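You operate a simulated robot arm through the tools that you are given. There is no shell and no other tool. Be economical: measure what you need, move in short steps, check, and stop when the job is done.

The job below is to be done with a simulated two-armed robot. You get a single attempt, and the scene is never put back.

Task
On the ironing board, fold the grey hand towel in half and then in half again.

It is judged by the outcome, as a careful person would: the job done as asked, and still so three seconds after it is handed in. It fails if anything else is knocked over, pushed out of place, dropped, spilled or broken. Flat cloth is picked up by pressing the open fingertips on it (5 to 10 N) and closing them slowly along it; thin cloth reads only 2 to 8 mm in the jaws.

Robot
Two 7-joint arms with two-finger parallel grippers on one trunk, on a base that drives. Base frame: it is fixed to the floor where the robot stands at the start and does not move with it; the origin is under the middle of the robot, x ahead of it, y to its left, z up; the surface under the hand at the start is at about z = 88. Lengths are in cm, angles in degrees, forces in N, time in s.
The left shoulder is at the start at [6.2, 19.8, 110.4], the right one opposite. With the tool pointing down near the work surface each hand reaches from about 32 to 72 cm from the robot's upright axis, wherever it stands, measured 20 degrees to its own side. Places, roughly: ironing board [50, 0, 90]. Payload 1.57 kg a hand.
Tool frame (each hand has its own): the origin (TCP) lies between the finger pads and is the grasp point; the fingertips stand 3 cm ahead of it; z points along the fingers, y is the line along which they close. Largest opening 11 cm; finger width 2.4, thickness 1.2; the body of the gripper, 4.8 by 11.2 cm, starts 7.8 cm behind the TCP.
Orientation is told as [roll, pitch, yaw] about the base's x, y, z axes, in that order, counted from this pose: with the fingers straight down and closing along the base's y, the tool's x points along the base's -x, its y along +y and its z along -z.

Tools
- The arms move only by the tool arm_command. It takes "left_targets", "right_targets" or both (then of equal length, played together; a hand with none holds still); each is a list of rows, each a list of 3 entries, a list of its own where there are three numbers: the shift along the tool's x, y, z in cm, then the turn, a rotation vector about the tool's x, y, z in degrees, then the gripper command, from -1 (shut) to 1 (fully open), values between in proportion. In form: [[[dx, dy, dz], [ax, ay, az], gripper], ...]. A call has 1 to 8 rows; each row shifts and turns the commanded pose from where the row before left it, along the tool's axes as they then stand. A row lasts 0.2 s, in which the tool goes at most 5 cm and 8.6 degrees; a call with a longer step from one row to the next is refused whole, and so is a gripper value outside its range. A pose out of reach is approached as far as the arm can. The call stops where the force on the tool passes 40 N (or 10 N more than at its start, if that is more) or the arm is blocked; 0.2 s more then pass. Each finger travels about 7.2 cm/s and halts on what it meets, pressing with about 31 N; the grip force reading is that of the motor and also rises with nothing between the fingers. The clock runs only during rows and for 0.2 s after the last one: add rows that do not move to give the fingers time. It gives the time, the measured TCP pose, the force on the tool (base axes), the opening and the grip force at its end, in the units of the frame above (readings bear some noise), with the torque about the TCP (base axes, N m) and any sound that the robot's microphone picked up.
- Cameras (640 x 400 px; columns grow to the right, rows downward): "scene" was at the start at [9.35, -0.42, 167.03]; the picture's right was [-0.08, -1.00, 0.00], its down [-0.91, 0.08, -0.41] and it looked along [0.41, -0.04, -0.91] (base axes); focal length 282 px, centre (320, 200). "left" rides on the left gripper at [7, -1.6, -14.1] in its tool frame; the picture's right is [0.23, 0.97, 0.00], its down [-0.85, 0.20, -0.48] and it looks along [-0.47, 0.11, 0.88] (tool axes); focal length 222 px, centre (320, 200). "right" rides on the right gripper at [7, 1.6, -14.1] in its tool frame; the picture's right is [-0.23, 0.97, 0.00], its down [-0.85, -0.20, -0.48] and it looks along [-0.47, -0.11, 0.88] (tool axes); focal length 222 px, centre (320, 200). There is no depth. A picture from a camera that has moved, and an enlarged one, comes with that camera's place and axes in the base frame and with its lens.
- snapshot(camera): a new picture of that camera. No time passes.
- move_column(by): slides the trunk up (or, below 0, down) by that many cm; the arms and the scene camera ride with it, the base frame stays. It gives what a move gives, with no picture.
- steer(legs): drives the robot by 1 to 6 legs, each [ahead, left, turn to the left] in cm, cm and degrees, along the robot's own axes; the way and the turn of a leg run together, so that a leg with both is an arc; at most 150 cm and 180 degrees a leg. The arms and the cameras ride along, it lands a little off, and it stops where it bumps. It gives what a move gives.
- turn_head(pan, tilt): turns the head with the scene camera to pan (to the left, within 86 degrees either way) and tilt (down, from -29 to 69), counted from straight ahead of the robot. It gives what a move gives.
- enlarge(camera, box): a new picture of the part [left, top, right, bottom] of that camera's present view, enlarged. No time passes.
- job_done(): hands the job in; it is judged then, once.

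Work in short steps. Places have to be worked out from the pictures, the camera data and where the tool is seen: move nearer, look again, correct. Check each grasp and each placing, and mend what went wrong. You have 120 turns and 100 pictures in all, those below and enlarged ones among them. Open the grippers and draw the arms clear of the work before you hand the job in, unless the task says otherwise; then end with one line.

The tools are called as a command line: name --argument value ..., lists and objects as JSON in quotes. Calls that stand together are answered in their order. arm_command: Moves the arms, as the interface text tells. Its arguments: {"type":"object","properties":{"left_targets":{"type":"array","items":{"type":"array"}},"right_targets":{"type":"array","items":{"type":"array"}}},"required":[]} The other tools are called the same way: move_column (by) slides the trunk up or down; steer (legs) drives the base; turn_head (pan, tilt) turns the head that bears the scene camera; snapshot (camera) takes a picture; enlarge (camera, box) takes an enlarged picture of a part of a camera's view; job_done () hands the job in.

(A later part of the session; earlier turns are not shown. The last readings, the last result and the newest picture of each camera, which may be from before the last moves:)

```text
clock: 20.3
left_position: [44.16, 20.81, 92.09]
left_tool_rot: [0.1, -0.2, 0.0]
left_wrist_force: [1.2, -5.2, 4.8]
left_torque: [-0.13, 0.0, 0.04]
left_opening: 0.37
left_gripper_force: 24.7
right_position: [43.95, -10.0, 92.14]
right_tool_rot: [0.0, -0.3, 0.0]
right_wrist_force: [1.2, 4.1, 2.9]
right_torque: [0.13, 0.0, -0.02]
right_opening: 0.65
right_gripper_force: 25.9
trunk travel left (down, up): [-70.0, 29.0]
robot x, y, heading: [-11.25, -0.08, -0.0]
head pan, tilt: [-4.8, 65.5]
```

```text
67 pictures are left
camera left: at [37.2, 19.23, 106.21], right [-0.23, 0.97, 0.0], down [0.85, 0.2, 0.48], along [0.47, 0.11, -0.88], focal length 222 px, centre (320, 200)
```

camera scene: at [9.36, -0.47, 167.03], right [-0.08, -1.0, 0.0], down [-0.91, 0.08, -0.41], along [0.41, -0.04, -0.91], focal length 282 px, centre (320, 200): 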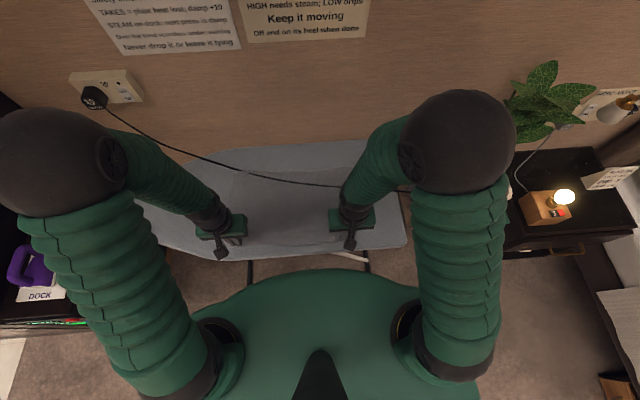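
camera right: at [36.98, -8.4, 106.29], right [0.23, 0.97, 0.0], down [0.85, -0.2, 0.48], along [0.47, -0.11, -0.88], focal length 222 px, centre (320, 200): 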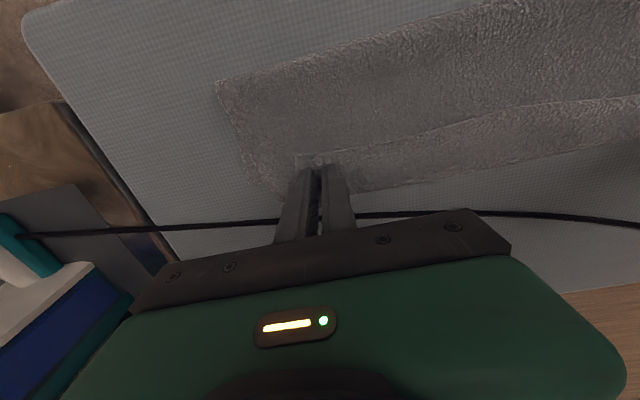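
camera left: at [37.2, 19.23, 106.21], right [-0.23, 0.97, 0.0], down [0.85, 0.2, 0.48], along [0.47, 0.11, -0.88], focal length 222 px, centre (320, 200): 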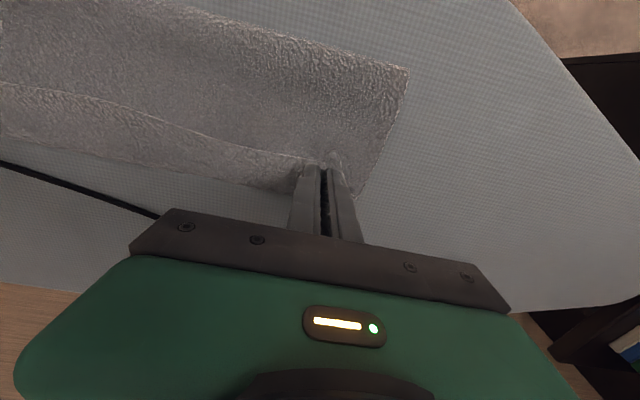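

Touching down with about 4 N. The hem sits on the near side of the fingers, so a small flap may be left. I'll open slowly, rise and look.

arm_command --left_targets '[[[0, 0, 0], [0, 0, 0], -0.9], [[0, 0, 0], [0, 0, 0], -0.8], [[0, 0, 0], [0, 0, 0], -0.7], [[0, 0, 0], [0, 0, 0], -0.7], [[0, 0, -1], [0, 0, 0], -0.7], [[0, 0, -3], [0, 0, 0], -0.7], [[0, 0, -4], [0, 0, 0], -0.7], [[0, 0, -4], [0, 0, 0], -0.7]]' --right_targets '[[[0, 0, 0], [0, 0, 0], -0.9], [[0, 0, 0], [0, 0, 0], -0.8], [[0, 0, 0], [0, 0, 0], -0.7], [[0, 0, 0], [0, 0, 0], -0.7], [[0, 0, -1], [0, 0, 0], -0.7], [[0, 0, -3], [0, 0, 0], -0.7], [[0, 0, -4], [0, 0, 0], -0.7], [[0, 0, -4], [0, 0, 0], -0.7]]'

enlarge --camera "scene" --box '[180, 120, 400, 260]'

snapshot --camera "right"

snapshot --camera "left"

```text
clock: 22.1
left_position: [43.85, 20.94, 104.29]
left_tool_rot: [0.0, -0.1, -0.1]
left_wrist_force: [-0.3, -0.3, 0.2]
left_torque: [0.04, -0.01, -0.01]
left_opening: 1.63
left_gripper_force: 0.1
right_position: [43.83, -10.01, 104.4]
right_tool_rot: [0.0, -0.3, 0.1]
right_wrist_force: [0.2, 0.1, 0.1]
right_torque: [-0.03, -0.03, 0.05]
right_opening: 1.65
right_gripper_force: 0.0
trunk travel left (down, up): [-70.0, 29.0]
robot x, y, heading: [-11.32, -0.16, 0.2]
head pan, tilt: [-4.8, 65.5]
```

```text
2.86 times, centred on (290, 190) of scene
camera zoom: at [-1.74, -0.52, 167.03], right [-0.08, -1.0, 0.0], down [-0.91, 0.08, -0.41], along [0.41, -0.03, -0.91], focal length 807 px, centre (406, 229)
```

zoom: 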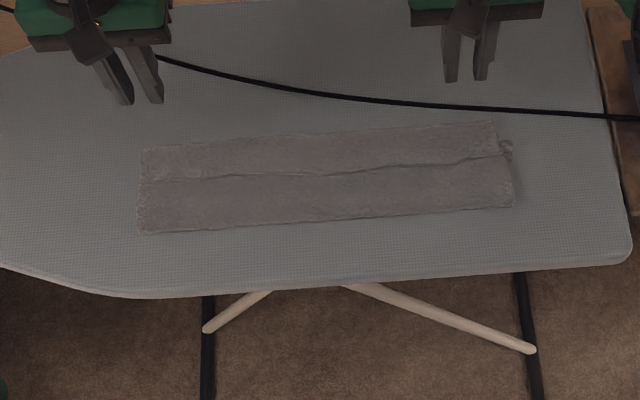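

```text
65 pictures are left
camera right: at [36.81, -8.49, 118.51], right [0.23, 0.97, 0.0], down [0.85, -0.2, 0.48], along [0.47, -0.11, -0.88], focal length 222 px, centre (320, 200)
```

right: 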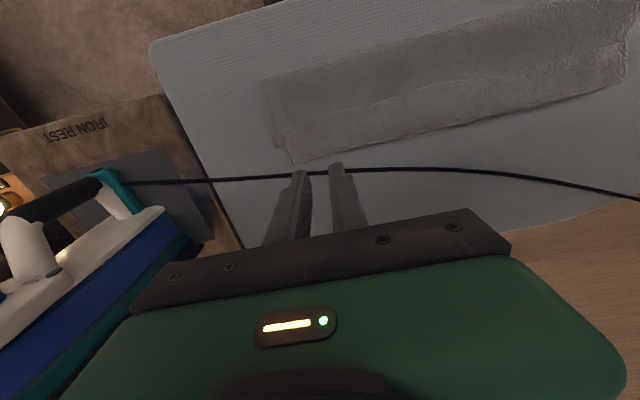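

```text
64 pictures are left
camera left: at [36.85, 19.46, 118.41], right [-0.23, 0.97, 0.0], down [0.85, 0.2, 0.48], along [0.47, 0.11, -0.88], focal length 222 px, centre (320, 200)
```

left: 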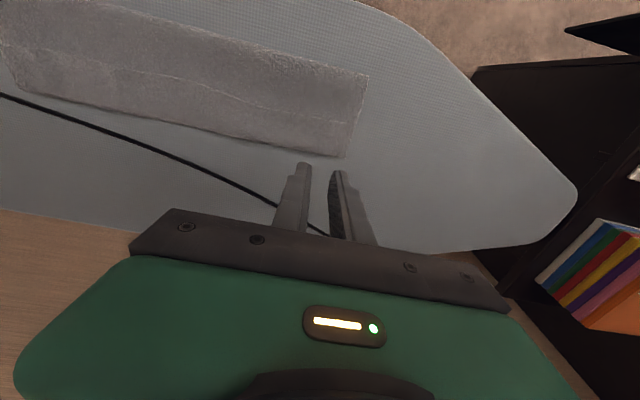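

Overall the cloth spans x≈35–45, with a hem line at x≈41. I'll zoom to learn which layer that hem belongs to.

enlarge --camera "right" --box '[240, 40, 400, 180]'

enlarge --camera "left" --box '[230, 40, 390, 180]'

enlarge --camera "scene" --box '[310, 150, 380, 205]'

```text
2.86 times, centred on (320, 110) of right
camera zoom: at [36.81, -8.49, 118.51], right [0.23, 0.97, 0.0], down [0.85, -0.2, 0.48], along [0.47, -0.11, -0.88], focal length 635 px, centre (320, 457)
```

zoom: 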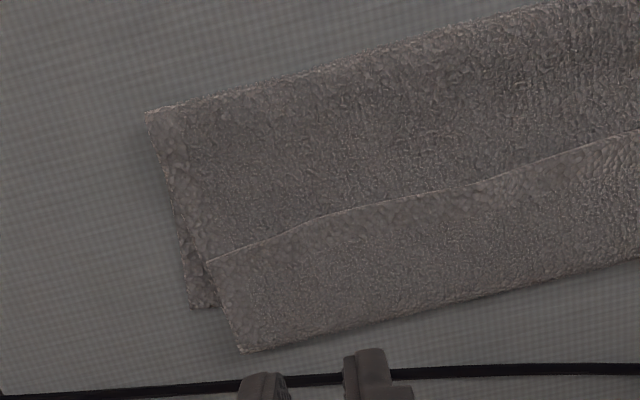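

```text
2.86 times, centred on (310, 110) of left
camera zoom: at [36.85, 19.46, 118.41], right [-0.23, 0.97, 0.0], down [0.85, 0.2, 0.48], along [0.47, 0.11, -0.88], focal length 635 px, centre (349, 457)
```

zoom: 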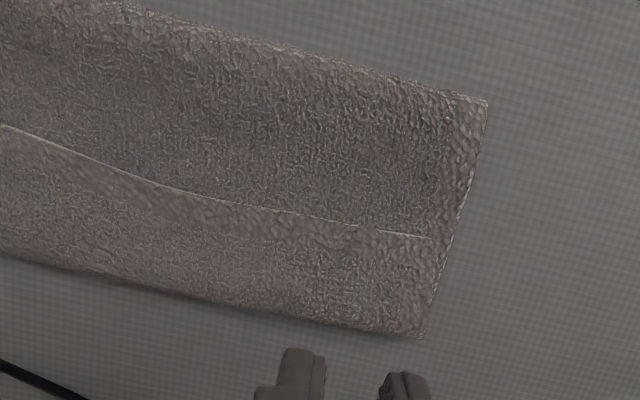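

```text
7.27 times, centred on (345, 178) of scene
camera zoom: at [-1.74, -0.52, 167.03], right [-0.08, -1.0, 0.0], down [-0.91, 0.08, -0.41], along [0.41, -0.03, -0.91], focal length 2053 px, centre (138, 364)
```

zoom: 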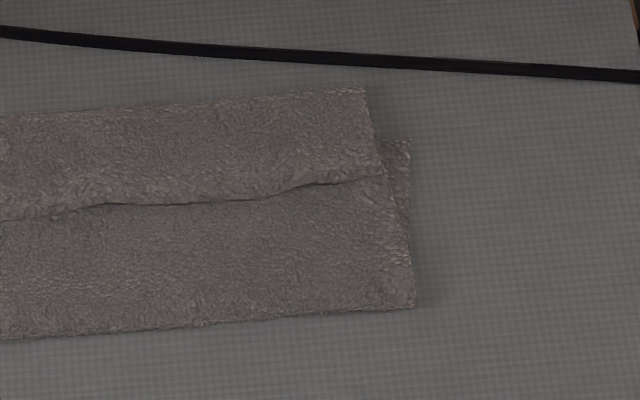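

It's clear now: the top layer went too far and its last 4 cm flipped back, with the hem at x≈41 and the crease at x≈45.5. The near crease sits at x≈35 instead of ≈32.5 because my arc ran too high and peeled the bottom forward.

I'll re-pinch the hem flap near both ends, lift it, and redo the arc with a smaller radius.

arm_command --left_targets '[[[1.7, 0.5, 2], [0, 0, 0], -0.45], [[0, 0, 4], [0, 0, 0], -0.45], [[0, 0, 3.5], [0, 0, 0], -0.45], [[0, 0, 1.5], [0, 0, 0], -0.45], [[0, 0, 0], [0, 0, 0], -0.45]]' --right_targets '[[[1.0, -1.6, 2], [0, 0, 0], -0.45], [[0, 0, 4], [0, 0, 0], -0.45], [[0, 0, 3.5], [0, 0, 0], -0.45], [[0, 0, 1.5], [0, 0, 0], -0.45], [[0, 0, 0], [0, 0, 0], -0.45]]'

snapshot --camera "right"

snapshot --camera "left"

```text
clock: 23.3
left_position: [42.65, 21.27, 93.38]
left_tool_rot: [-0.1, -0.2, -0.1]
left_wrist_force: [-0.3, -0.9, 0.2]
left_torque: [0.02, -0.01, 0.0]
left_opening: 3.01
left_gripper_force: 0.0
right_position: [43.25, -11.6, 93.02]
right_tool_rot: [0.0, -0.1, 0.0]
right_wrist_force: [0.1, -1.1, -0.1]
right_torque: [-0.03, 0.01, 0.01]
right_opening: 3.02
right_gripper_force: 0.1
trunk travel left (down, up): [-70.0, 29.0]
robot x, y, heading: [-10.59, 0.16, 0.1]
head pan, tilt: [-4.8, 65.5]
```

```text
60 pictures are left
camera right: at [36.26, -10.03, 107.16], right [0.23, 0.97, 0.0], down [0.85, -0.2, 0.48], along [0.47, -0.11, -0.88], focal length 222 px, centre (320, 200)
```

right: 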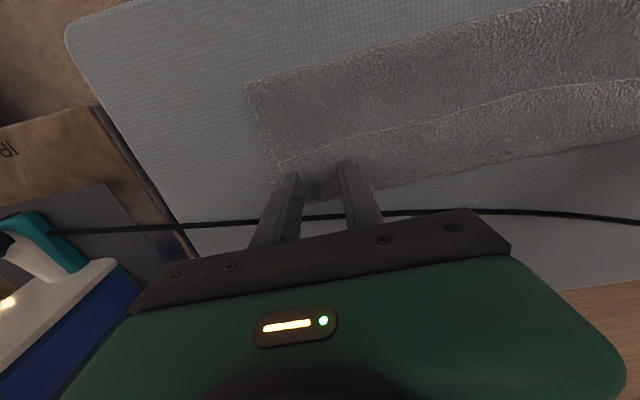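

```text
59 pictures are left
camera left: at [35.61, 19.74, 107.35], right [-0.23, 0.97, 0.0], down [0.85, 0.2, 0.48], along [0.47, 0.11, -0.88], focal length 222 px, centre (320, 200)
```

left: 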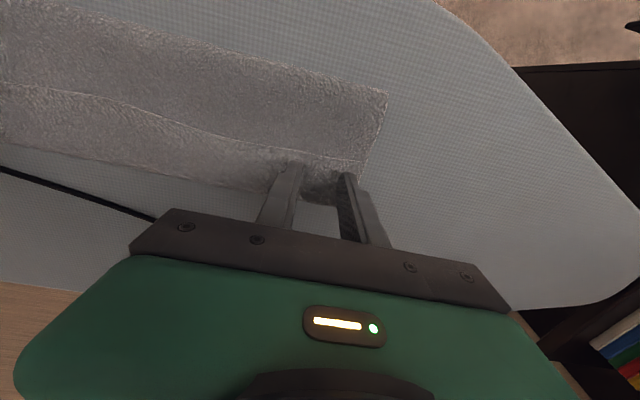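

Both hands are over the flap with the hem just at the near side of the fingers. I'll lower in small steps until light contact.

arm_command --left_targets '[[[0.2, 0, 0.5], [0, 0, 0], -0.45], [[0, 0, 0.4], [0, 0, 0], -0.45], [[0, 0, 0.3], [0, 0, 0], -0.45], [[0, 0, 0], [0, 0, 0], -0.45]]' --right_targets '[[[0.4, 0.6, 0.4], [0, 0, 0], -0.45], [[0, 0, 0.3], [0, 0, 0], -0.45], [[0, 0, 0.3], [0, 0, 0], -0.45], [[0, 0, 0], [0, 0, 0], -0.45]]'

```text
clock: 24.3
left_position: [42.31, 21.42, 92.05]
left_tool_rot: [0.0, -0.2, 0.1]
left_wrist_force: [0.2, -1.1, 3.0]
left_torque: [-0.05, -0.06, -0.01]
left_opening: 3.02
left_gripper_force: 0.2
right_position: [42.79, -11.0, 92.07]
right_tool_rot: [0.1, -0.3, 0.0]
right_wrist_force: [2.3, 0.2, 4.7]
right_torque: [0.04, -0.05, -0.02]
right_opening: 3.03
right_gripper_force: 0.0
trunk travel left (down, up): [-70.0, 29.0]
robot x, y, heading: [-10.97, 0.15, 0.0]
head pan, tilt: [-4.8, 65.5]
```

Light contact at 3–5 N on both. I'll add a little pressure on the left and close slowly.

arm_command --left_targets '[[[0, 0, 0.12], [0, 0, 0], -0.45], [[0, 0, 0], [0, 0, 0], -0.53], [[0, 0, 0], [0, 0, 0], -0.6], [[0, 0, 0], [0, 0, 0], -0.68], [[0, 0, 0], [0, 0, 0], -0.76], [[0, 0, 0], [0, 0, 0], -0.84], [[0, 0, 0], [0, 0, 0], -0.92], [[0, 0, 0], [0, 0, 0], -1]]' --right_targets '[[[0, 0, 0.05], [0, 0, 0], -0.45], [[0, 0, 0], [0, 0, 0], -0.53], [[0, 0, 0], [0, 0, 0], -0.6], [[0, 0, 0], [0, 0, 0], -0.68], [[0, 0, 0], [0, 0, 0], -0.76], [[0, 0, 0], [0, 0, 0], -0.84], [[0, 0, 0], [0, 0, 0], -0.92], [[0, 0, 0], [0, 0, 0], -1]]'

arm_command --left_targets '[[[0, 0, 0], [0, 0, 0], -1], [[0, 0, -0.7], [0, 0, 0], -1], [[0, 0, -1.5], [0, 0, 0], -1], [[0, 0, -1.5], [0, 0, 0], -1], [[0, 0, 0], [0, 0, 0], -1]]' --right_targets '[[[0, 0, 0], [0, 0, 0], -1], [[0, 0, -0.7], [0, 0, 0], -1], [[0, 0, -1.5], [0, 0, 0], -1], [[0, 0, -1.5], [0, 0, 0], -1], [[0, 0, 0], [0, 0, 0], -1]]'

snapshot --camera "right"

snapshot --camera "left"

enlarge --camera "scene" --box '[180, 120, 400, 260]'

```text
clock: 26.1
left_position: [42.15, 21.28, 91.95]
left_tool_rot: [-0.1, -0.2, 0.0]
left_wrist_force: [-0.7, -10.5, 7.1]
left_torque: [-0.38, 0.0, -0.04]
left_opening: 0.75
left_gripper_force: 27.0
right_position: [42.56, -11.03, 92.11]
right_tool_rot: [0.1, -0.3, 0.1]
right_wrist_force: [0.9, 9.9, 4.0]
right_torque: [0.3, 0.0, -0.02]
right_opening: 0.41
right_gripper_force: 25.1
trunk travel left (down, up): [-70.0, 29.0]
robot x, y, heading: [-11.03, 0.46, -0.2]
head pan, tilt: [-4.8, 65.5]
```

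```text
clock: 27.3
left_position: [42.2, 21.34, 95.46]
left_tool_rot: [0.0, 0.0, 0.0]
left_wrist_force: [0.9, -8.0, -0.1]
left_torque: [-0.34, -0.01, -0.05]
left_opening: 0.72
left_gripper_force: 26.5
right_position: [42.93, -10.94, 95.65]
right_tool_rot: [0.1, -0.1, 0.0]
right_wrist_force: [0.5, 9.3, -0.8]
right_torque: [0.29, 0.02, -0.01]
right_opening: 0.37
right_gripper_force: 24.6
trunk travel left (down, up): [-70.0, 29.0]
robot x, y, heading: [-11.23, -0.48, -0.0]
head pan, tilt: [-4.8, 65.5]
```

```text
58 pictures are left
camera right: at [35.84, -9.38, 109.8], right [0.23, 0.97, 0.0], down [0.85, -0.2, 0.48], along [0.47, -0.11, -0.88], focal length 222 px, centre (320, 200)
```

right: 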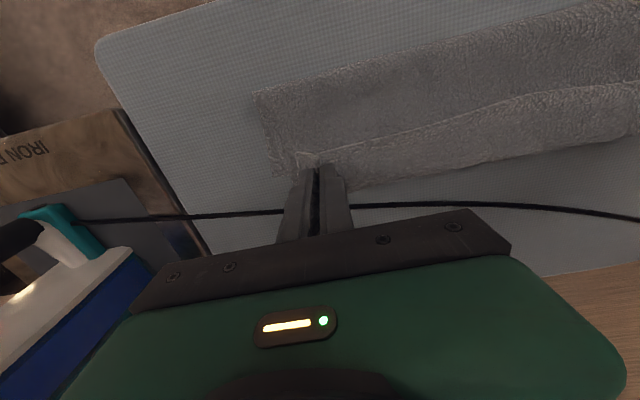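

```text
57 pictures are left
camera left: at [35.29, 19.7, 109.53], right [-0.23, 0.97, 0.0], down [0.85, 0.2, 0.48], along [0.47, 0.11, -0.88], focal length 222 px, centre (320, 200)
```

left: 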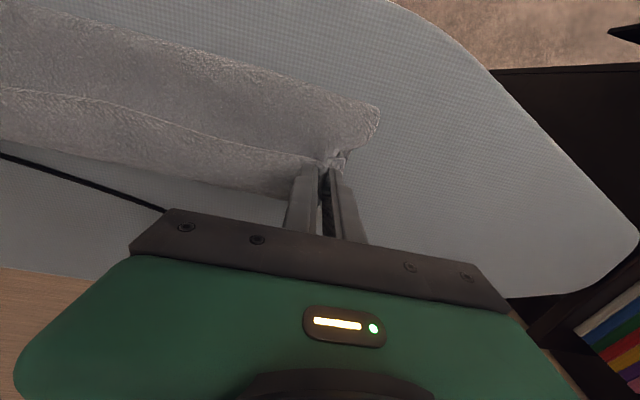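

```text
2.86 times, centred on (290, 190) of scene
camera zoom: at [-1.41, -0.49, 167.02], right [-0.08, -1.0, 0.0], down [-0.91, 0.08, -0.41], along [0.41, -0.03, -0.91], focal length 807 px, centre (406, 229)
```

zoom: 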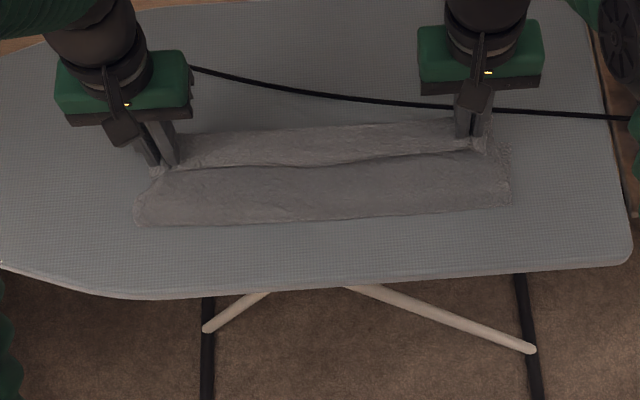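

The right hand holds only the flap (3.7 mm), but the left seems to have caught the layer beneath too (7.2 mm, left end lifted). I'll set the left back down, release, and look.

arm_command --left_targets '[[[0, 0, 1.5], [0, 0, 0], -1], [[0, 0, 1.2], [0, 0, 0], -1], [[0, 0, 0.5], [0, 0, 0], -1], [[0, 0, 0], [0, 0, 0], -0.9], [[0, 0, 0], [0, 0, 0], -0.7], [[0, 0, 0], [0, 0, 0], -0.6], [[0, 0, -1], [0, 0, 0], -0.6], [[0, 0, -1], [0, 0, 0], -0.6]]'

snapshot --camera "left"

```text
clock: 29.1
left_position: [42.08, 21.43, 94.4]
left_tool_rot: [0.0, -0.2, 0.0]
left_wrist_force: [-0.7, 0.1, 0.7]
left_torque: [-0.01, 0.01, 0.04]
left_opening: 2.19
left_gripper_force: 0.1
right_position: [42.69, -10.97, 95.69]
right_tool_rot: [-0.2, -0.2, 0.1]
right_wrist_force: [0.0, 0.2, -0.3]
right_torque: [0.02, -0.01, 0.0]
right_opening: 0.37
right_gripper_force: 24.6
trunk travel left (down, up): [-70.0, 29.0]
robot x, y, heading: [-11.04, 0.21, 0.0]
head pan, tilt: [-4.8, 65.5]
```

```text
55 pictures are left
camera left: at [35.25, 19.92, 108.48], right [-0.23, 0.97, 0.0], down [0.85, 0.2, 0.48], along [0.47, 0.11, -0.88], focal length 222 px, centre (320, 200)
```

left: 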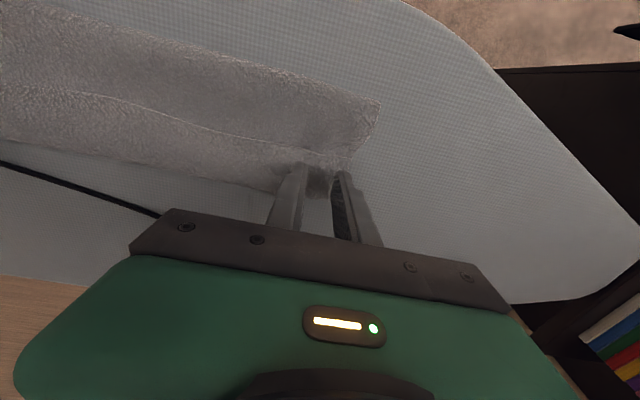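

Left is released. I'll peel the flap with the right hand, up and toward the robot, which should raise the hem near the left end for a cleaner grasp.

arm_command --left_targets '[[[0, 0, -2], [0, 0, 0], -0.6], [[0, 0, -2], [0, 0, 0], -0.6], [[0, 0, -1], [0, 0, 0], -0.6], [[0, 0, 0], [0, 0, 0], -0.6], [[0, 0, 0], [0, 0, 0], -0.6], [[0, 0, 0], [0, 0, 0], -0.6]]' --right_targets '[[[1, 0, -1], [0, 0, 0], -1], [[1.5, 0, -1], [0, 0, 0], -1], [[1.5, 0, -1], [0, 0, 0], -1], [[1.5, 0, -1], [0, 0, 0], -1], [[1.5, 0, 0], [0, 0, 0], -1], [[0, 0, 0], [0, 0, 0], -1]]'

enlarge --camera "scene" --box '[180, 120, 400, 260]'

snapshot --camera "left"

```text
clock: 30.5
left_position: [42.22, 21.4, 99.25]
left_tool_rot: [0.0, -0.1, 0.1]
left_wrist_force: [0.0, -0.8, 0.0]
left_torque: [-0.03, 0.01, -0.03]
left_opening: 2.19
left_gripper_force: 0.0
right_position: [35.65, -11.18, 99.7]
right_tool_rot: [0.0, -0.2, -0.1]
right_wrist_force: [-0.4, 0.1, -0.2]
right_torque: [0.0, -0.03, 0.01]
right_opening: 0.37
right_gripper_force: 24.4
trunk travel left (down, up): [-70.0, 29.0]
robot x, y, heading: [-11.01, -0.21, -0.0]
head pan, tilt: [-4.8, 65.5]
```

```text
2.86 times, centred on (290, 190) of scene
camera zoom: at [-1.49, -0.48, 167.02], right [-0.08, -1.0, 0.0], down [-0.91, 0.08, -0.41], along [0.41, -0.03, -0.91], focal length 807 px, centre (406, 229)
```

zoom: 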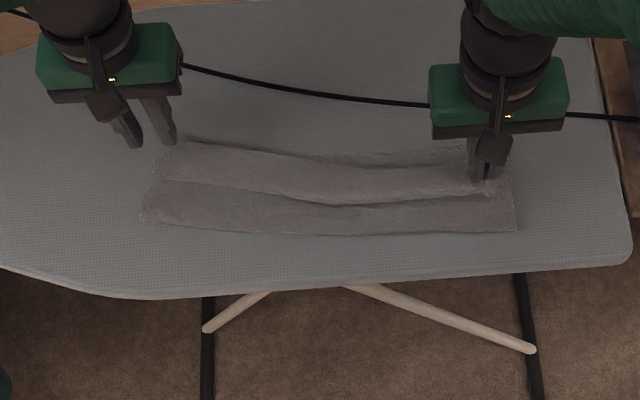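

```text
53 pictures are left
camera left: at [35.32, 19.8, 113.26], right [-0.23, 0.97, 0.0], down [0.85, 0.2, 0.48], along [0.47, 0.11, -0.88], focal length 222 px, centre (320, 200)
```

left: 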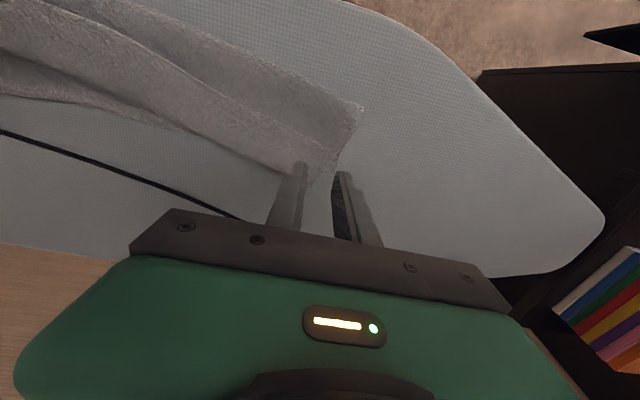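

The peel works. I'll continue it further back so the left part of the flap unrolls too.

arm_command --right_targets '[[[1.5, 0, 0], [0, 0, 0], -1], [[1.5, 0, 0], [0, 0, 0], -1], [[1.5, 0, 0], [0, 0, 0], -1], [[1.5, 0, 0.5], [0, 0, 0], -1], [[1.5, 0, 1], [0, 0, 0], -1], [[1, 0, 1], [0, 0, 0], -1], [[0, 0, 0], [0, 0, 0], -1]]'

enlarge --camera "scene" --box '[180, 120, 400, 260]'

enlarge --camera "left" --box '[100, 20, 420, 220]'

```text
clock: 32.1
left_position: [42.13, 21.36, 99.12]
left_tool_rot: [0.0, -0.2, 0.0]
left_wrist_force: [0.2, 0.3, 0.0]
left_torque: [-0.02, -0.01, 0.0]
left_opening: 2.18
left_gripper_force: 0.1
right_position: [27.27, -10.91, 97.18]
right_tool_rot: [0.0, -0.2, 0.0]
right_wrist_force: [-0.2, 0.7, 0.0]
right_torque: [-0.03, 0.0, -0.01]
right_opening: 0.35
right_gripper_force: 24.3
trunk travel left (down, up): [-70.0, 29.0]
robot x, y, heading: [-11.19, 0.3, -0.0]
head pan, tilt: [-4.8, 65.5]
```

```text
2.86 times, centred on (290, 190) of scene
camera zoom: at [-1.59, -0.47, 167.03], right [-0.08, -1.0, 0.0], down [-0.91, 0.08, -0.41], along [0.41, -0.03, -0.91], focal length 807 px, centre (406, 229)
```

zoom: 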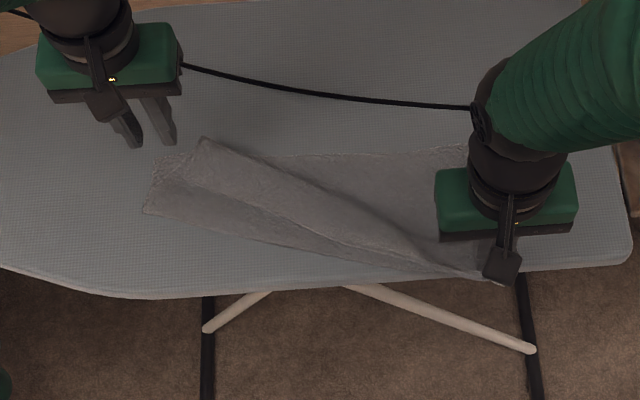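

```text
2.00 times, centred on (260, 120) of left
camera zoom: at [35.26, 19.81, 113.28], right [-0.23, 0.97, 0.0], down [0.85, 0.2, 0.48], along [0.47, 0.11, -0.88], focal length 444 px, centre (440, 360)
```

zoom: 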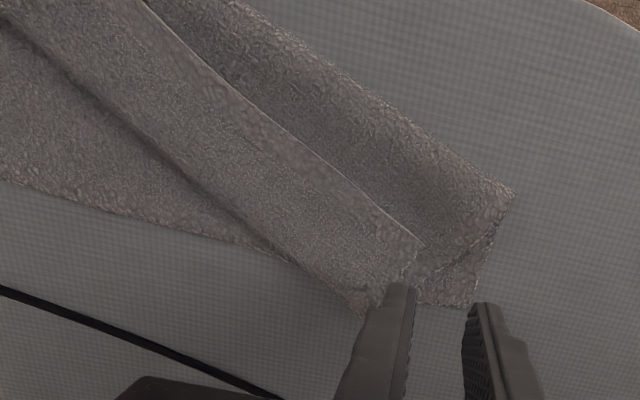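

The flap's left corner now shows at about (41,20) and lies loosely on top. I'll move the left hand to about (41.2,17.3), just inside that corner, and lower it.

arm_command --left_targets '[[[0.9, -2, 0], [0, 0, 0], -0.5], [[0, -2.1, 0], [0, 0, 0], -0.5], [[0, 0, 2], [0, 0, 0], -0.5], [[0, 0, 2], [0, 0, 0], -0.5], [[0, 0, 1], [0, 0, 0], -0.5], [[0, 0, 0], [0, 0, 0], -0.5]]'

enlarge --camera "left" --box '[180, 40, 500, 240]'

```text
clock: 33.5
left_position: [41.32, 17.15, 94.32]
left_tool_rot: [0.0, -0.1, 0.1]
left_wrist_force: [-0.7, 0.6, -0.1]
left_torque: [-0.02, -0.03, -0.02]
left_opening: 2.77
left_gripper_force: 0.0
right_position: [27.15, -11.05, 97.18]
right_tool_rot: [0.1, -0.3, 0.0]
right_wrist_force: [0.3, 0.5, -0.4]
right_torque: [0.02, 0.01, 0.05]
right_opening: 0.4
right_gripper_force: 25.1
trunk travel left (down, up): [-70.0, 29.0]
robot x, y, heading: [-11.07, 0.6, -0.1]
head pan, tilt: [-4.8, 65.5]
```

```text
2.00 times, centred on (340, 140) of left
camera zoom: at [34.45, 15.66, 108.46], right [-0.23, 0.97, 0.0], down [0.85, 0.2, 0.48], along [0.47, 0.11, -0.88], focal length 444 px, centre (280, 320)
```

zoom: 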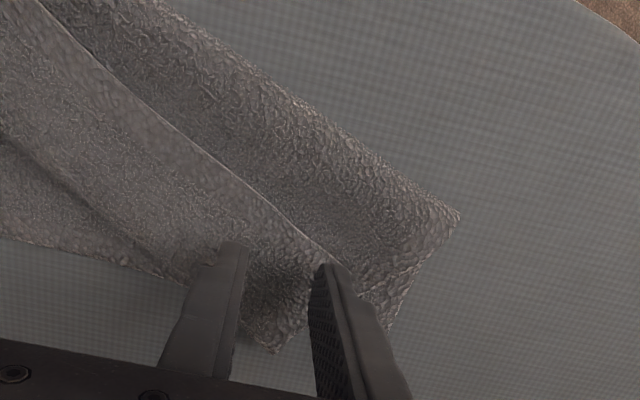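

The fingers straddle the flap near its corner. I'll shift 0.6 cm inward, then lower to light contact.

arm_command --left_targets '[[[0.2, -0.6, 0.8], [0, 0, 0], -0.5], [[0, 0, 0.5], [0, 0, 0], -0.5], [[0, 0, 0.3], [0, 0, 0], -0.5], [[0, 0, 0.2], [0, 0, 0], -0.5], [[0, 0, 0], [0, 0, 0], -0.5]]'

```text
clock: 34.7
left_position: [41.19, 16.62, 92.56]
left_tool_rot: [0.0, -0.2, 0.0]
left_wrist_force: [0.3, -0.7, 0.8]
left_torque: [-0.02, -0.04, 0.02]
left_opening: 2.75
left_gripper_force: 0.1
right_position: [27.15, -11.04, 97.12]
right_tool_rot: [-0.1, -0.2, 0.0]
right_wrist_force: [-0.8, 0.5, 0.4]
right_torque: [-0.03, 0.02, -0.02]
right_opening: 0.36
right_gripper_force: 24.5
trunk travel left (down, up): [-70.0, 29.0]
robot x, y, heading: [-10.73, 0.24, -0.1]
head pan, tilt: [-4.8, 65.5]
```

Barely touching. I'll go 0.3 cm lower and close slowly, then make a small lift.

arm_command --left_targets '[[[0, 0, 0.3], [0, 0, 0], -0.5], [[0, 0, 0], [0, 0, 0], -0.58], [[0, 0, 0], [0, 0, 0], -0.66], [[0, 0, 0], [0, 0, 0], -0.74], [[0, 0, 0], [0, 0, 0], -0.82], [[0, 0, 0], [0, 0, 0], -0.91], [[0, 0, 0], [0, 0, 0], -1], [[0, 0, 0], [0, 0, 0], -1]]'

arm_command --left_targets '[[[0, 0, -1], [0, 0, 0], -1], [[0.5, 0, -1], [0, 0, 0], -1], [[1, 0, -1], [0, 0, 0], -1], [[1, 0, -1], [0, 0, 0], -1], [[0, 0, 0], [0, 0, 0], -1]]'

snapshot --camera "left"

enlarge --camera "scene" --box '[180, 120, 400, 260]'

```text
clock: 36.5
left_position: [41.2, 16.67, 92.24]
left_tool_rot: [0.0, -0.2, 0.1]
left_wrist_force: [1.0, -0.3, 1.0]
left_torque: [0.03, 0.0, 0.03]
left_opening: 0.0
left_gripper_force: 21.5
right_position: [27.17, -10.92, 97.18]
right_tool_rot: [0.1, -0.2, -0.1]
right_wrist_force: [0.3, 0.9, 0.8]
right_torque: [-0.01, -0.02, 0.05]
right_opening: 0.37
right_gripper_force: 24.8
trunk travel left (down, up): [-70.0, 29.0]
robot x, y, heading: [-10.9, 0.07, 0.1]
head pan, tilt: [-4.8, 65.5]
```

```text
clock: 37.7
left_position: [38.65, 16.79, 96.12]
left_tool_rot: [0.0, -0.1, 0.0]
left_wrist_force: [-0.6, 0.2, 0.1]
left_torque: [-0.01, -0.01, 0.03]
left_opening: 0.04
left_gripper_force: 20.8
right_position: [27.28, -11.07, 97.16]
right_tool_rot: [0.0, -0.1, 0.1]
right_wrist_force: [0.3, -0.3, -0.5]
right_torque: [-0.05, 0.0, -0.01]
right_opening: 0.38
right_gripper_force: 24.4
trunk travel left (down, up): [-70.0, 29.0]
robot x, y, heading: [-11.0, -0.24, 0.1]
head pan, tilt: [-4.8, 65.5]
```

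```text
49 pictures are left
camera left: at [31.66, 15.22, 110.3], right [-0.23, 0.97, 0.0], down [0.85, 0.2, 0.48], along [0.47, 0.11, -0.88], focal length 222 px, centre (320, 200)
```

left: 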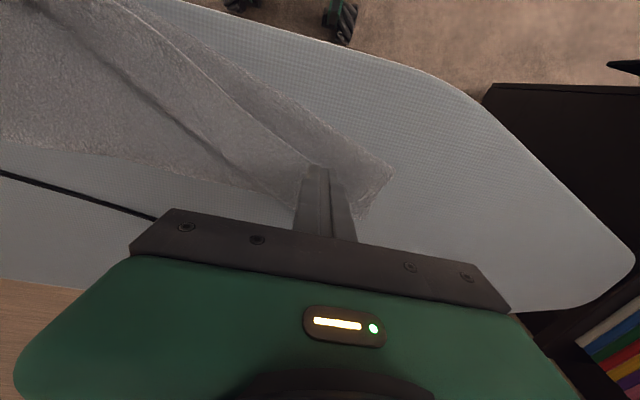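

```text
2.86 times, centred on (290, 190) of scene
camera zoom: at [-1.56, -0.51, 167.03], right [-0.08, -1.0, 0.0], down [-0.91, 0.08, -0.41], along [0.41, -0.03, -0.91], focal length 807 px, centre (406, 229)
```

zoom: 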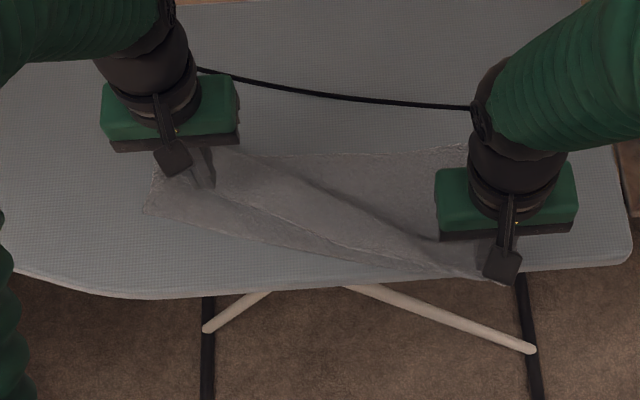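

The left jaws closed empty; the pressure was too light. I'll lift away, reopen and look where the flap lies.

arm_command --left_targets '[[[-1, 1, -2], [0, 0, 0], -0.9], [[-1, 2, -1], [0, 0, 0], -0.5], [[0, 0, 0], [0, 0, 0], -0.45], [[0, 0, 0], [0, 0, 0], -0.45]]'

enlarge --camera "left" --box '[100, 20, 420, 220]'

```text
clock: 38.7
left_position: [40.69, 19.87, 99.27]
left_tool_rot: [0.0, -0.2, 0.1]
left_wrist_force: [-0.3, -0.4, -0.3]
left_torque: [-0.01, -0.03, 0.01]
left_opening: 3.04
left_gripper_force: 0.2
right_position: [27.13, -11.12, 97.15]
right_tool_rot: [0.0, -0.3, 0.0]
right_wrist_force: [-0.9, -0.4, -0.9]
right_torque: [-0.01, 0.0, 0.01]
right_opening: 0.37
right_gripper_force: 24.6
trunk travel left (down, up): [-70.0, 29.0]
robot x, y, heading: [-11.11, 0.03, -0.1]
head pan, tilt: [-4.8, 65.5]
```

```text
2.00 times, centred on (260, 120) of left
camera zoom: at [33.77, 18.32, 113.36], right [-0.23, 0.97, 0.0], down [0.85, 0.2, 0.48], along [0.47, 0.11, -0.88], focal length 444 px, centre (440, 360)
```

zoom: 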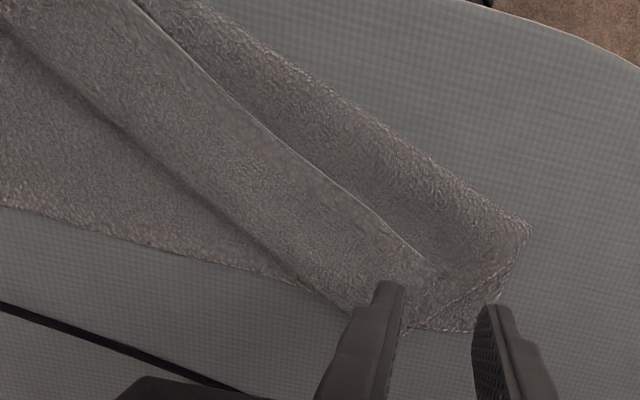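

The flap corner is at about (40.8,19.7). I'll press again just inside it, this time to a real 5–8 N.

arm_command --left_targets '[[[-0.4, -2.6, 2], [0, 0, 0], -0.45], [[0, 0, 3], [0, 0, 0], -0.45], [[0, 0, 1.5], [0, 0, 0], -0.45], [[0, 0, 0.4], [0, 0, 0], -0.45], [[0, 0, 0.3], [0, 0, 0], -0.45], [[0, 0, 0], [0, 0, 0], -0.45]]'

```text
clock: 40.1
left_position: [41.06, 17.2, 92.11]
left_tool_rot: [-0.1, -0.1, 0.1]
left_wrist_force: [-0.2, -0.2, 2.5]
left_torque: [-0.05, -0.01, -0.02]
left_opening: 3.03
left_gripper_force: 0.2
right_position: [27.23, -11.05, 97.17]
right_tool_rot: [0.0, -0.2, 0.0]
right_wrist_force: [0.0, -1.0, -0.9]
right_torque: [0.0, 0.01, -0.02]
right_opening: 0.35
right_gripper_force: 24.5
trunk travel left (down, up): [-70.0, 29.0]
robot x, y, heading: [-10.91, -0.03, -0.0]
head pan, tilt: [-4.8, 65.5]
```

Contact at 2.5 N. I'll press 0.15 cm more and close.

arm_command --left_targets '[[[0, 0, 0.15], [0, 0, 0], -0.45], [[0, 0, 0], [0, 0, 0], -0.55], [[0, 0, 0], [0, 0, 0], -0.64], [[0, 0, 0], [0, 0, 0], -0.73], [[0, 0, 0], [0, 0, 0], -0.82], [[0, 0, 0], [0, 0, 0], -0.91], [[0, 0, 0], [0, 0, 0], -1], [[0, 0, 0], [0, 0, 0], -1]]'

arm_command --left_targets '[[[0, 0, -1], [0, 0, 0], -1], [[0.5, 0, -1], [0, 0, 0], -1], [[1, 0, -1], [0, 0, 0], -1], [[1, 0, -1], [0, 0, 0], -1], [[0, 0, 0], [0, 0, 0], -1]]'

snapshot --camera "left"

enlarge --camera "scene" --box '[180, 120, 400, 260]'

```text
clock: 41.9
left_position: [40.93, 17.18, 91.99]
left_tool_rot: [0.1, -0.1, 0.0]
left_wrist_force: [-0.4, -1.1, 4.1]
left_torque: [-0.04, 0.03, -0.02]
left_opening: 0.37
left_gripper_force: 24.6
right_position: [27.14, -11.03, 97.27]
right_tool_rot: [0.1, -0.2, -0.1]
right_wrist_force: [0.9, 1.2, 0.1]
right_torque: [0.0, -0.01, -0.03]
right_opening: 0.4
right_gripper_force: 24.2
trunk travel left (down, up): [-70.0, 29.0]
robot x, y, heading: [-10.81, -0.11, 0.2]
head pan, tilt: [-4.8, 65.5]
```

```text
clock: 43.1
left_position: [38.48, 17.17, 95.91]
left_tool_rot: [0.0, -0.1, -0.1]
left_wrist_force: [-1.1, 0.2, -1.2]
left_torque: [0.01, -0.03, 0.02]
left_opening: 0.37
left_gripper_force: 24.9
right_position: [27.26, -10.94, 97.13]
right_tool_rot: [0.0, -0.2, -0.1]
right_wrist_force: [-0.4, 1.0, -0.1]
right_torque: [0.02, 0.02, 0.01]
right_opening: 0.34
right_gripper_force: 24.1
trunk travel left (down, up): [-70.0, 29.0]
robot x, y, heading: [-10.75, 0.22, 0.1]
head pan, tilt: [-4.8, 65.5]
```

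```text
46 pictures are left
camera left: at [31.61, 15.59, 109.97], right [-0.23, 0.97, 0.0], down [0.85, 0.2, 0.48], along [0.47, 0.11, -0.88], focal length 222 px, centre (320, 200)
```

left: 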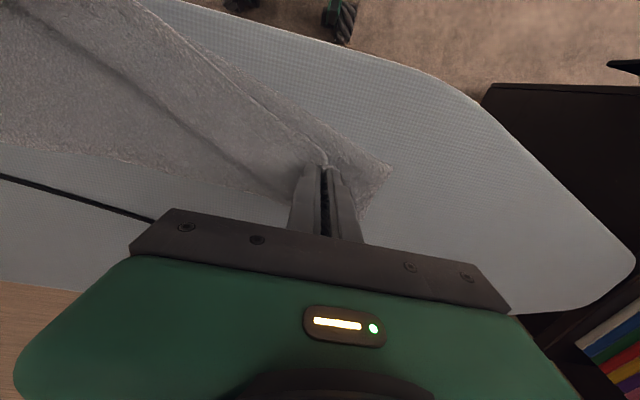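

```text
2.86 times, centred on (290, 190) of scene
camera zoom: at [-1.56, -0.5, 167.03], right [-0.08, -1.0, 0.0], down [-0.91, 0.08, -0.41], along [0.41, -0.03, -0.91], focal length 807 px, centre (406, 229)
```

zoom: 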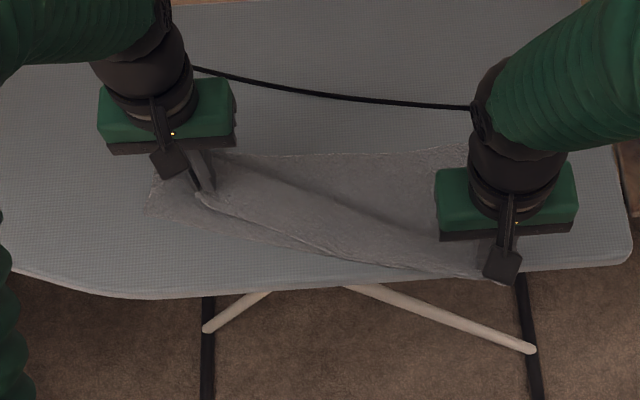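

The left now holds the flap corner alone (3.7 mm). I'll bring both hands level and back to x≈24 to open the towel flat again.

arm_command --left_targets '[[[2, 0.3, -1], [0, 0, 0], -1], [[2, 0.3, -1], [0, 0, 0], -1], [[2.5, 0.4, -0.5], [0, 0, 0], -1], [[2.5, 0.4, 0], [0, 0, 0], -1], [[2.5, 0.4, 0.5], [0, 0, 0], -1], [[2.0, 0.3, 1], [0, 0, 0], -1], [[1.0, 0, 1], [0, 0, 0], -1], [[0, 0, 0], [0, 0, 0], -1]]' --right_targets '[[[0, 0, 0], [0, 0, 0], -1], [[0, 0, 0], [0, 0, 0], -1], [[0, 0, 0], [0, 0, 0], -1], [[0.5, 0, 0], [0, 0, 0], -1], [[0.5, 0, 0], [0, 0, 0], -1], [[1, 0, 0.5], [0, 0, 0], -1], [[1.0, 0, 0.7], [0, 0, 0], -1], [[0, 0, 0], [0, 0, 0], -1]]'

snapshot --camera "left"

enlarge --camera "scene" --box '[180, 120, 400, 260]'

```text
clock: 44.9
left_position: [23.88, 19.4, 96.09]
left_tool_rot: [0.1, -0.1, 0.0]
left_wrist_force: [0.1, 0.1, 0.3]
left_torque: [0.02, -0.01, -0.01]
left_opening: 0.39
left_gripper_force: 24.8
right_position: [23.93, -11.04, 96.02]
right_tool_rot: [0.1, -0.2, 0.0]
right_wrist_force: [-0.9, -0.2, -0.3]
right_torque: [0.0, 0.0, 0.01]
right_opening: 0.4
right_gripper_force: 24.9
trunk travel left (down, up): [-70.0, 29.0]
robot x, y, heading: [-11.03, 0.08, 0.1]
head pan, tilt: [-4.8, 65.5]
```

```text
44 pictures are left
camera left: at [17.05, 17.86, 110.13], right [-0.23, 0.97, 0.0], down [0.85, 0.2, 0.48], along [0.47, 0.11, -0.88], focal length 222 px, centre (320, 200)
```

left: 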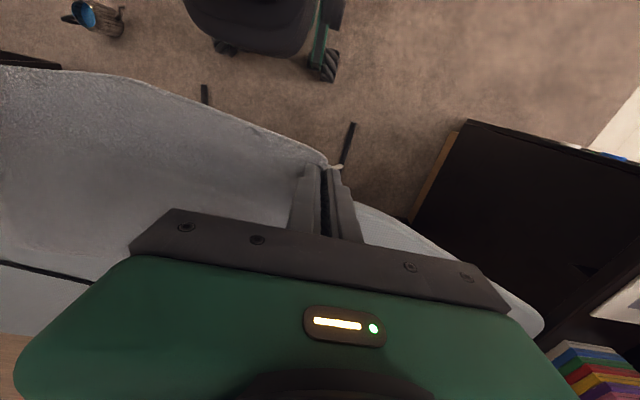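

```text
2.86 times, centred on (290, 190) of scene
camera zoom: at [-1.67, -0.49, 167.03], right [-0.08, -1.0, 0.0], down [-0.91, 0.08, -0.41], along [0.41, -0.03, -0.91], focal length 807 px, centre (406, 229)
```

zoom: 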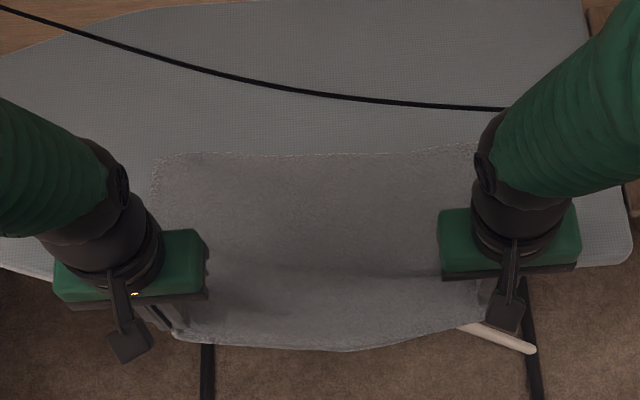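

The towel is flat again with its far edge at x≈44 and straight, clear of the cord. I'll redo the fold about x≈31.75 with a radius of about 10.5, first half of the arc.

arm_command --left_targets '[[[-0.4, 0, -2], [0, 0, 0], -1], [[-0.7, 0, -2], [0, 0, 0], -1], [[-1.5, 0, -0.8], [0, 0, 0], -1], [[-1.5, 0, -0.6], [0, 0, 0], -1], [[-1.9, 0, -0.3], [0, 0, 0], -1], [[-1.9, 0, -0.2], [0, 0, 0], -1], [[-1.6, 0, 0.2], [0, 0, 0], -1], [[-1.6, 0, 0.5], [0, 0, 0], -1]]' --right_targets '[[[-0.4, 0, -2], [0, 0, 0], -1], [[-0.7, 0, -2], [0, 0, 0], -1], [[-1.5, 0, -0.8], [0, 0, 0], -1], [[-1.5, 0, -0.6], [0, 0, 0], -1], [[-1.9, 0, -0.3], [0, 0, 0], -1], [[-1.9, 0, -0.2], [0, 0, 0], -1], [[-1.6, 0, 0.2], [0, 0, 0], -1], [[-1.6, 0, 0.5], [0, 0, 0], -1]]'

enlarge --camera "scene" --box '[180, 120, 400, 260]'

```text
clock: 46.7
left_position: [35.36, 19.15, 100.88]
left_tool_rot: [0.0, 0.1, 0.0]
left_wrist_force: [0.5, 0.4, -0.3]
left_torque: [0.0, 0.03, -0.01]
left_opening: 0.37
left_gripper_force: 24.1
right_position: [35.27, -11.02, 100.94]
right_tool_rot: [0.0, -0.1, 0.0]
right_wrist_force: [0.4, 1.2, -0.7]
right_torque: [-0.01, 0.03, 0.03]
right_opening: 0.37
right_gripper_force: 24.9
trunk travel left (down, up): [-70.0, 29.0]
robot x, y, heading: [-11.14, 0.1, 0.2]
head pan, tilt: [-4.8, 65.5]
```

```text
2.86 times, centred on (290, 190) of scene
camera zoom: at [-1.35, -0.49, 167.02], right [-0.08, -1.0, 0.0], down [-0.91, 0.08, -0.41], along [0.41, -0.03, -0.91], focal length 807 px, centre (406, 229)
```

zoom: 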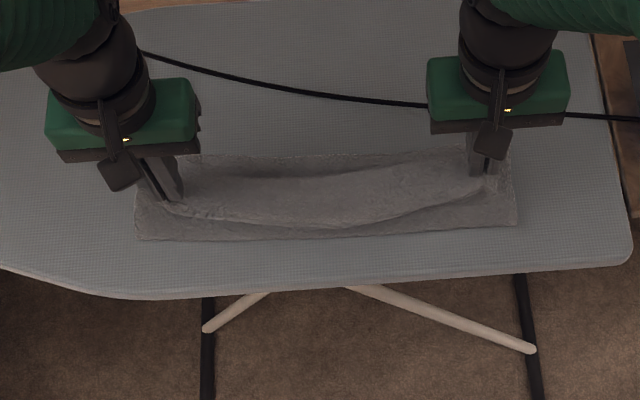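

The cloth peels forward because it hangs vertically from high hands. I'll return to the open position and redo the fold at low height, so the crease rolls along and ends up wherever the hem pulls it. I'll also spread the hands a bit.

arm_command --left_targets '[[[2, 0.2, 0.2], [0, 0, 0], -1], [[2, 0.2, 0.3], [0, 0, 0], -1], [[2, 0.2, 0.6], [0, 0, 0], -1], [[2, 0.2, 1], [0, 0, 0], -1], [[2, 0, 1.5], [0, 0, 0], -1], [[1.5, 0, 2], [0, 0, 0], -1], [[0, 0, 1], [0, 0, 0], -1], [[0, 0, 0], [0, 0, 0], -1]]' --right_targets '[[[2, -0.2, 0.2], [0, 0, 0], -1], [[2, -0.2, 0.3], [0, 0, 0], -1], [[2, -0.2, 0.6], [0, 0, 0], -1], [[2, 0, 1], [0, 0, 0], -1], [[2, 0, 1.5], [0, 0, 0], -1], [[1.5, 0, 2], [0, 0, 0], -1], [[0, 0, 1], [0, 0, 0], -1], [[0, 0, 0], [0, 0, 0], -1]]'

enlarge --camera "scene" --box '[180, 120, 400, 260]'

```text
clock: 48.5
left_position: [23.61, 20.09, 94.21]
left_tool_rot: [0.0, -0.2, 0.0]
left_wrist_force: [-0.9, 0.1, 0.2]
left_torque: [-0.01, 0.02, 0.0]
left_opening: 0.35
left_gripper_force: 24.3
right_position: [23.58, -11.59, 94.61]
right_tool_rot: [-0.1, -0.1, 0.0]
right_wrist_force: [-0.6, 0.2, -0.6]
right_torque: [0.0, 0.03, 0.01]
right_opening: 0.35
right_gripper_force: 24.5
trunk travel left (down, up): [-70.0, 29.0]
robot x, y, heading: [-10.73, 0.24, 0.0]
head pan, tilt: [-4.8, 65.5]
```

```text
2.86 times, centred on (290, 190) of scene
camera zoom: at [-1.74, -0.49, 167.04], right [-0.08, -1.0, 0.0], down [-0.91, 0.08, -0.41], along [0.41, -0.03, -0.91], focal length 807 px, centre (406, 229)
```

zoom: 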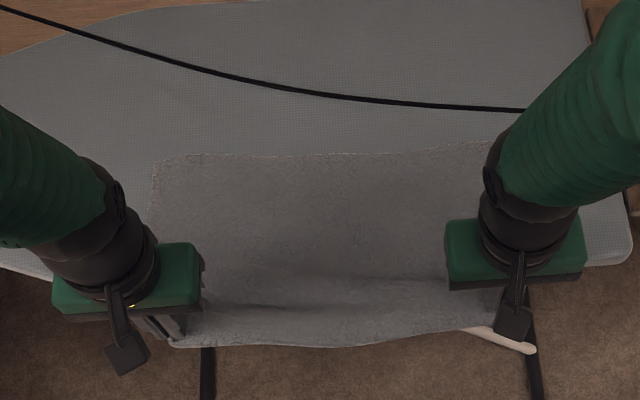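

Open and flat again. Now the low forward roll at a fingertip height of about 3 cm, with the hands spread a bit more.

arm_command --left_targets '[[[-1.5, 0.3, -0.5], [0, 0, 0], -1], [[-2, 0.3, 0], [0, 0, 0], -1], [[-2, 0, 0], [0, 0, 0], -1], [[-2, 0, 0], [0, 0, 0], -1], [[-2, 0, 0], [0, 0, 0], -1], [[-2, 0, 0], [0, 0, 0], -1], [[-2, 0, 0], [0, 0, 0], -1], [[-1.5, 0, 0], [0, 0, 0], -1]]' --right_targets '[[[-1.5, -0.3, -0.1], [0, 0, 0], -1], [[-2, -0.2, 0], [0, 0, 0], -1], [[-2, 0, 0], [0, 0, 0], -1], [[-2, 0, 0], [0, 0, 0], -1], [[-2, 0, 0], [0, 0, 0], -1], [[-2, 0, 0], [0, 0, 0], -1], [[-2, 0, 0], [0, 0, 0], -1], [[-1.5, 0, 0], [0, 0, 0], -1]]'

enlarge --camera "scene" --box '[180, 120, 400, 260]'

snapshot --camera "right"

```text
clock: 50.3
left_position: [38.74, 20.6, 94.65]
left_tool_rot: [0.1, -0.1, 0.0]
left_wrist_force: [1.2, -6.8, 0.1]
left_torque: [-0.26, 0.01, 0.0]
left_opening: 0.39
left_gripper_force: 24.5
right_position: [38.95, -12.14, 94.65]
right_tool_rot: [0.0, -0.1, 0.0]
right_wrist_force: [-0.2, 8.5, -0.4]
right_torque: [0.24, 0.01, 0.01]
right_opening: 0.36
right_gripper_force: 24.3
trunk travel left (down, up): [-70.0, 29.0]
robot x, y, heading: [-10.93, 0.1, 0.2]
head pan, tilt: [-4.8, 65.5]
```

```text
2.86 times, centred on (290, 190) of scene
camera zoom: at [-1.35, -0.48, 167.02], right [-0.08, -1.0, 0.0], down [-0.91, 0.08, -0.41], along [0.41, -0.03, -0.91], focal length 807 px, centre (406, 229)
```

zoom: 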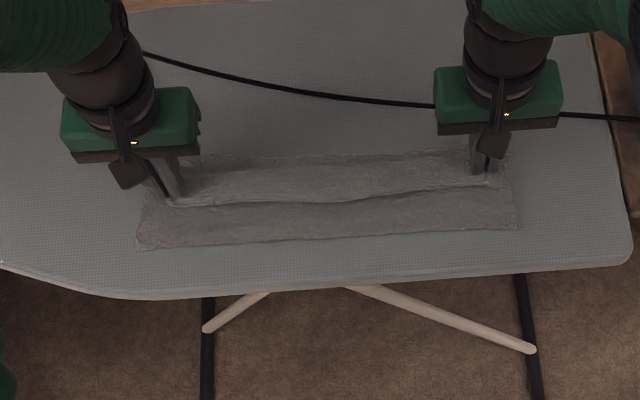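

```text
39 pictures are left
camera right: at [32.0, -10.57, 108.81], right [0.23, 0.97, 0.0], down [0.85, -0.2, 0.48], along [0.47, -0.11, -0.88], focal length 222 px, centre (320, 200)
```

right: 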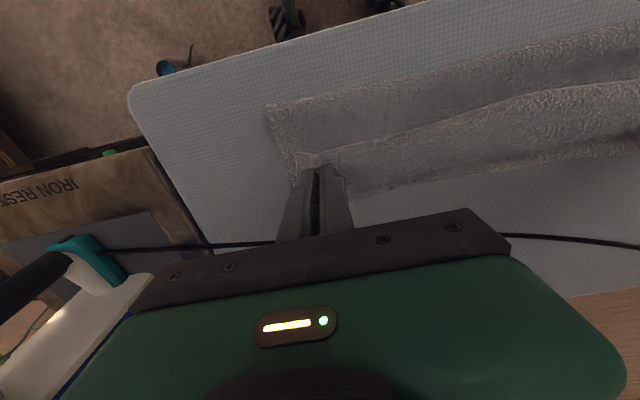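

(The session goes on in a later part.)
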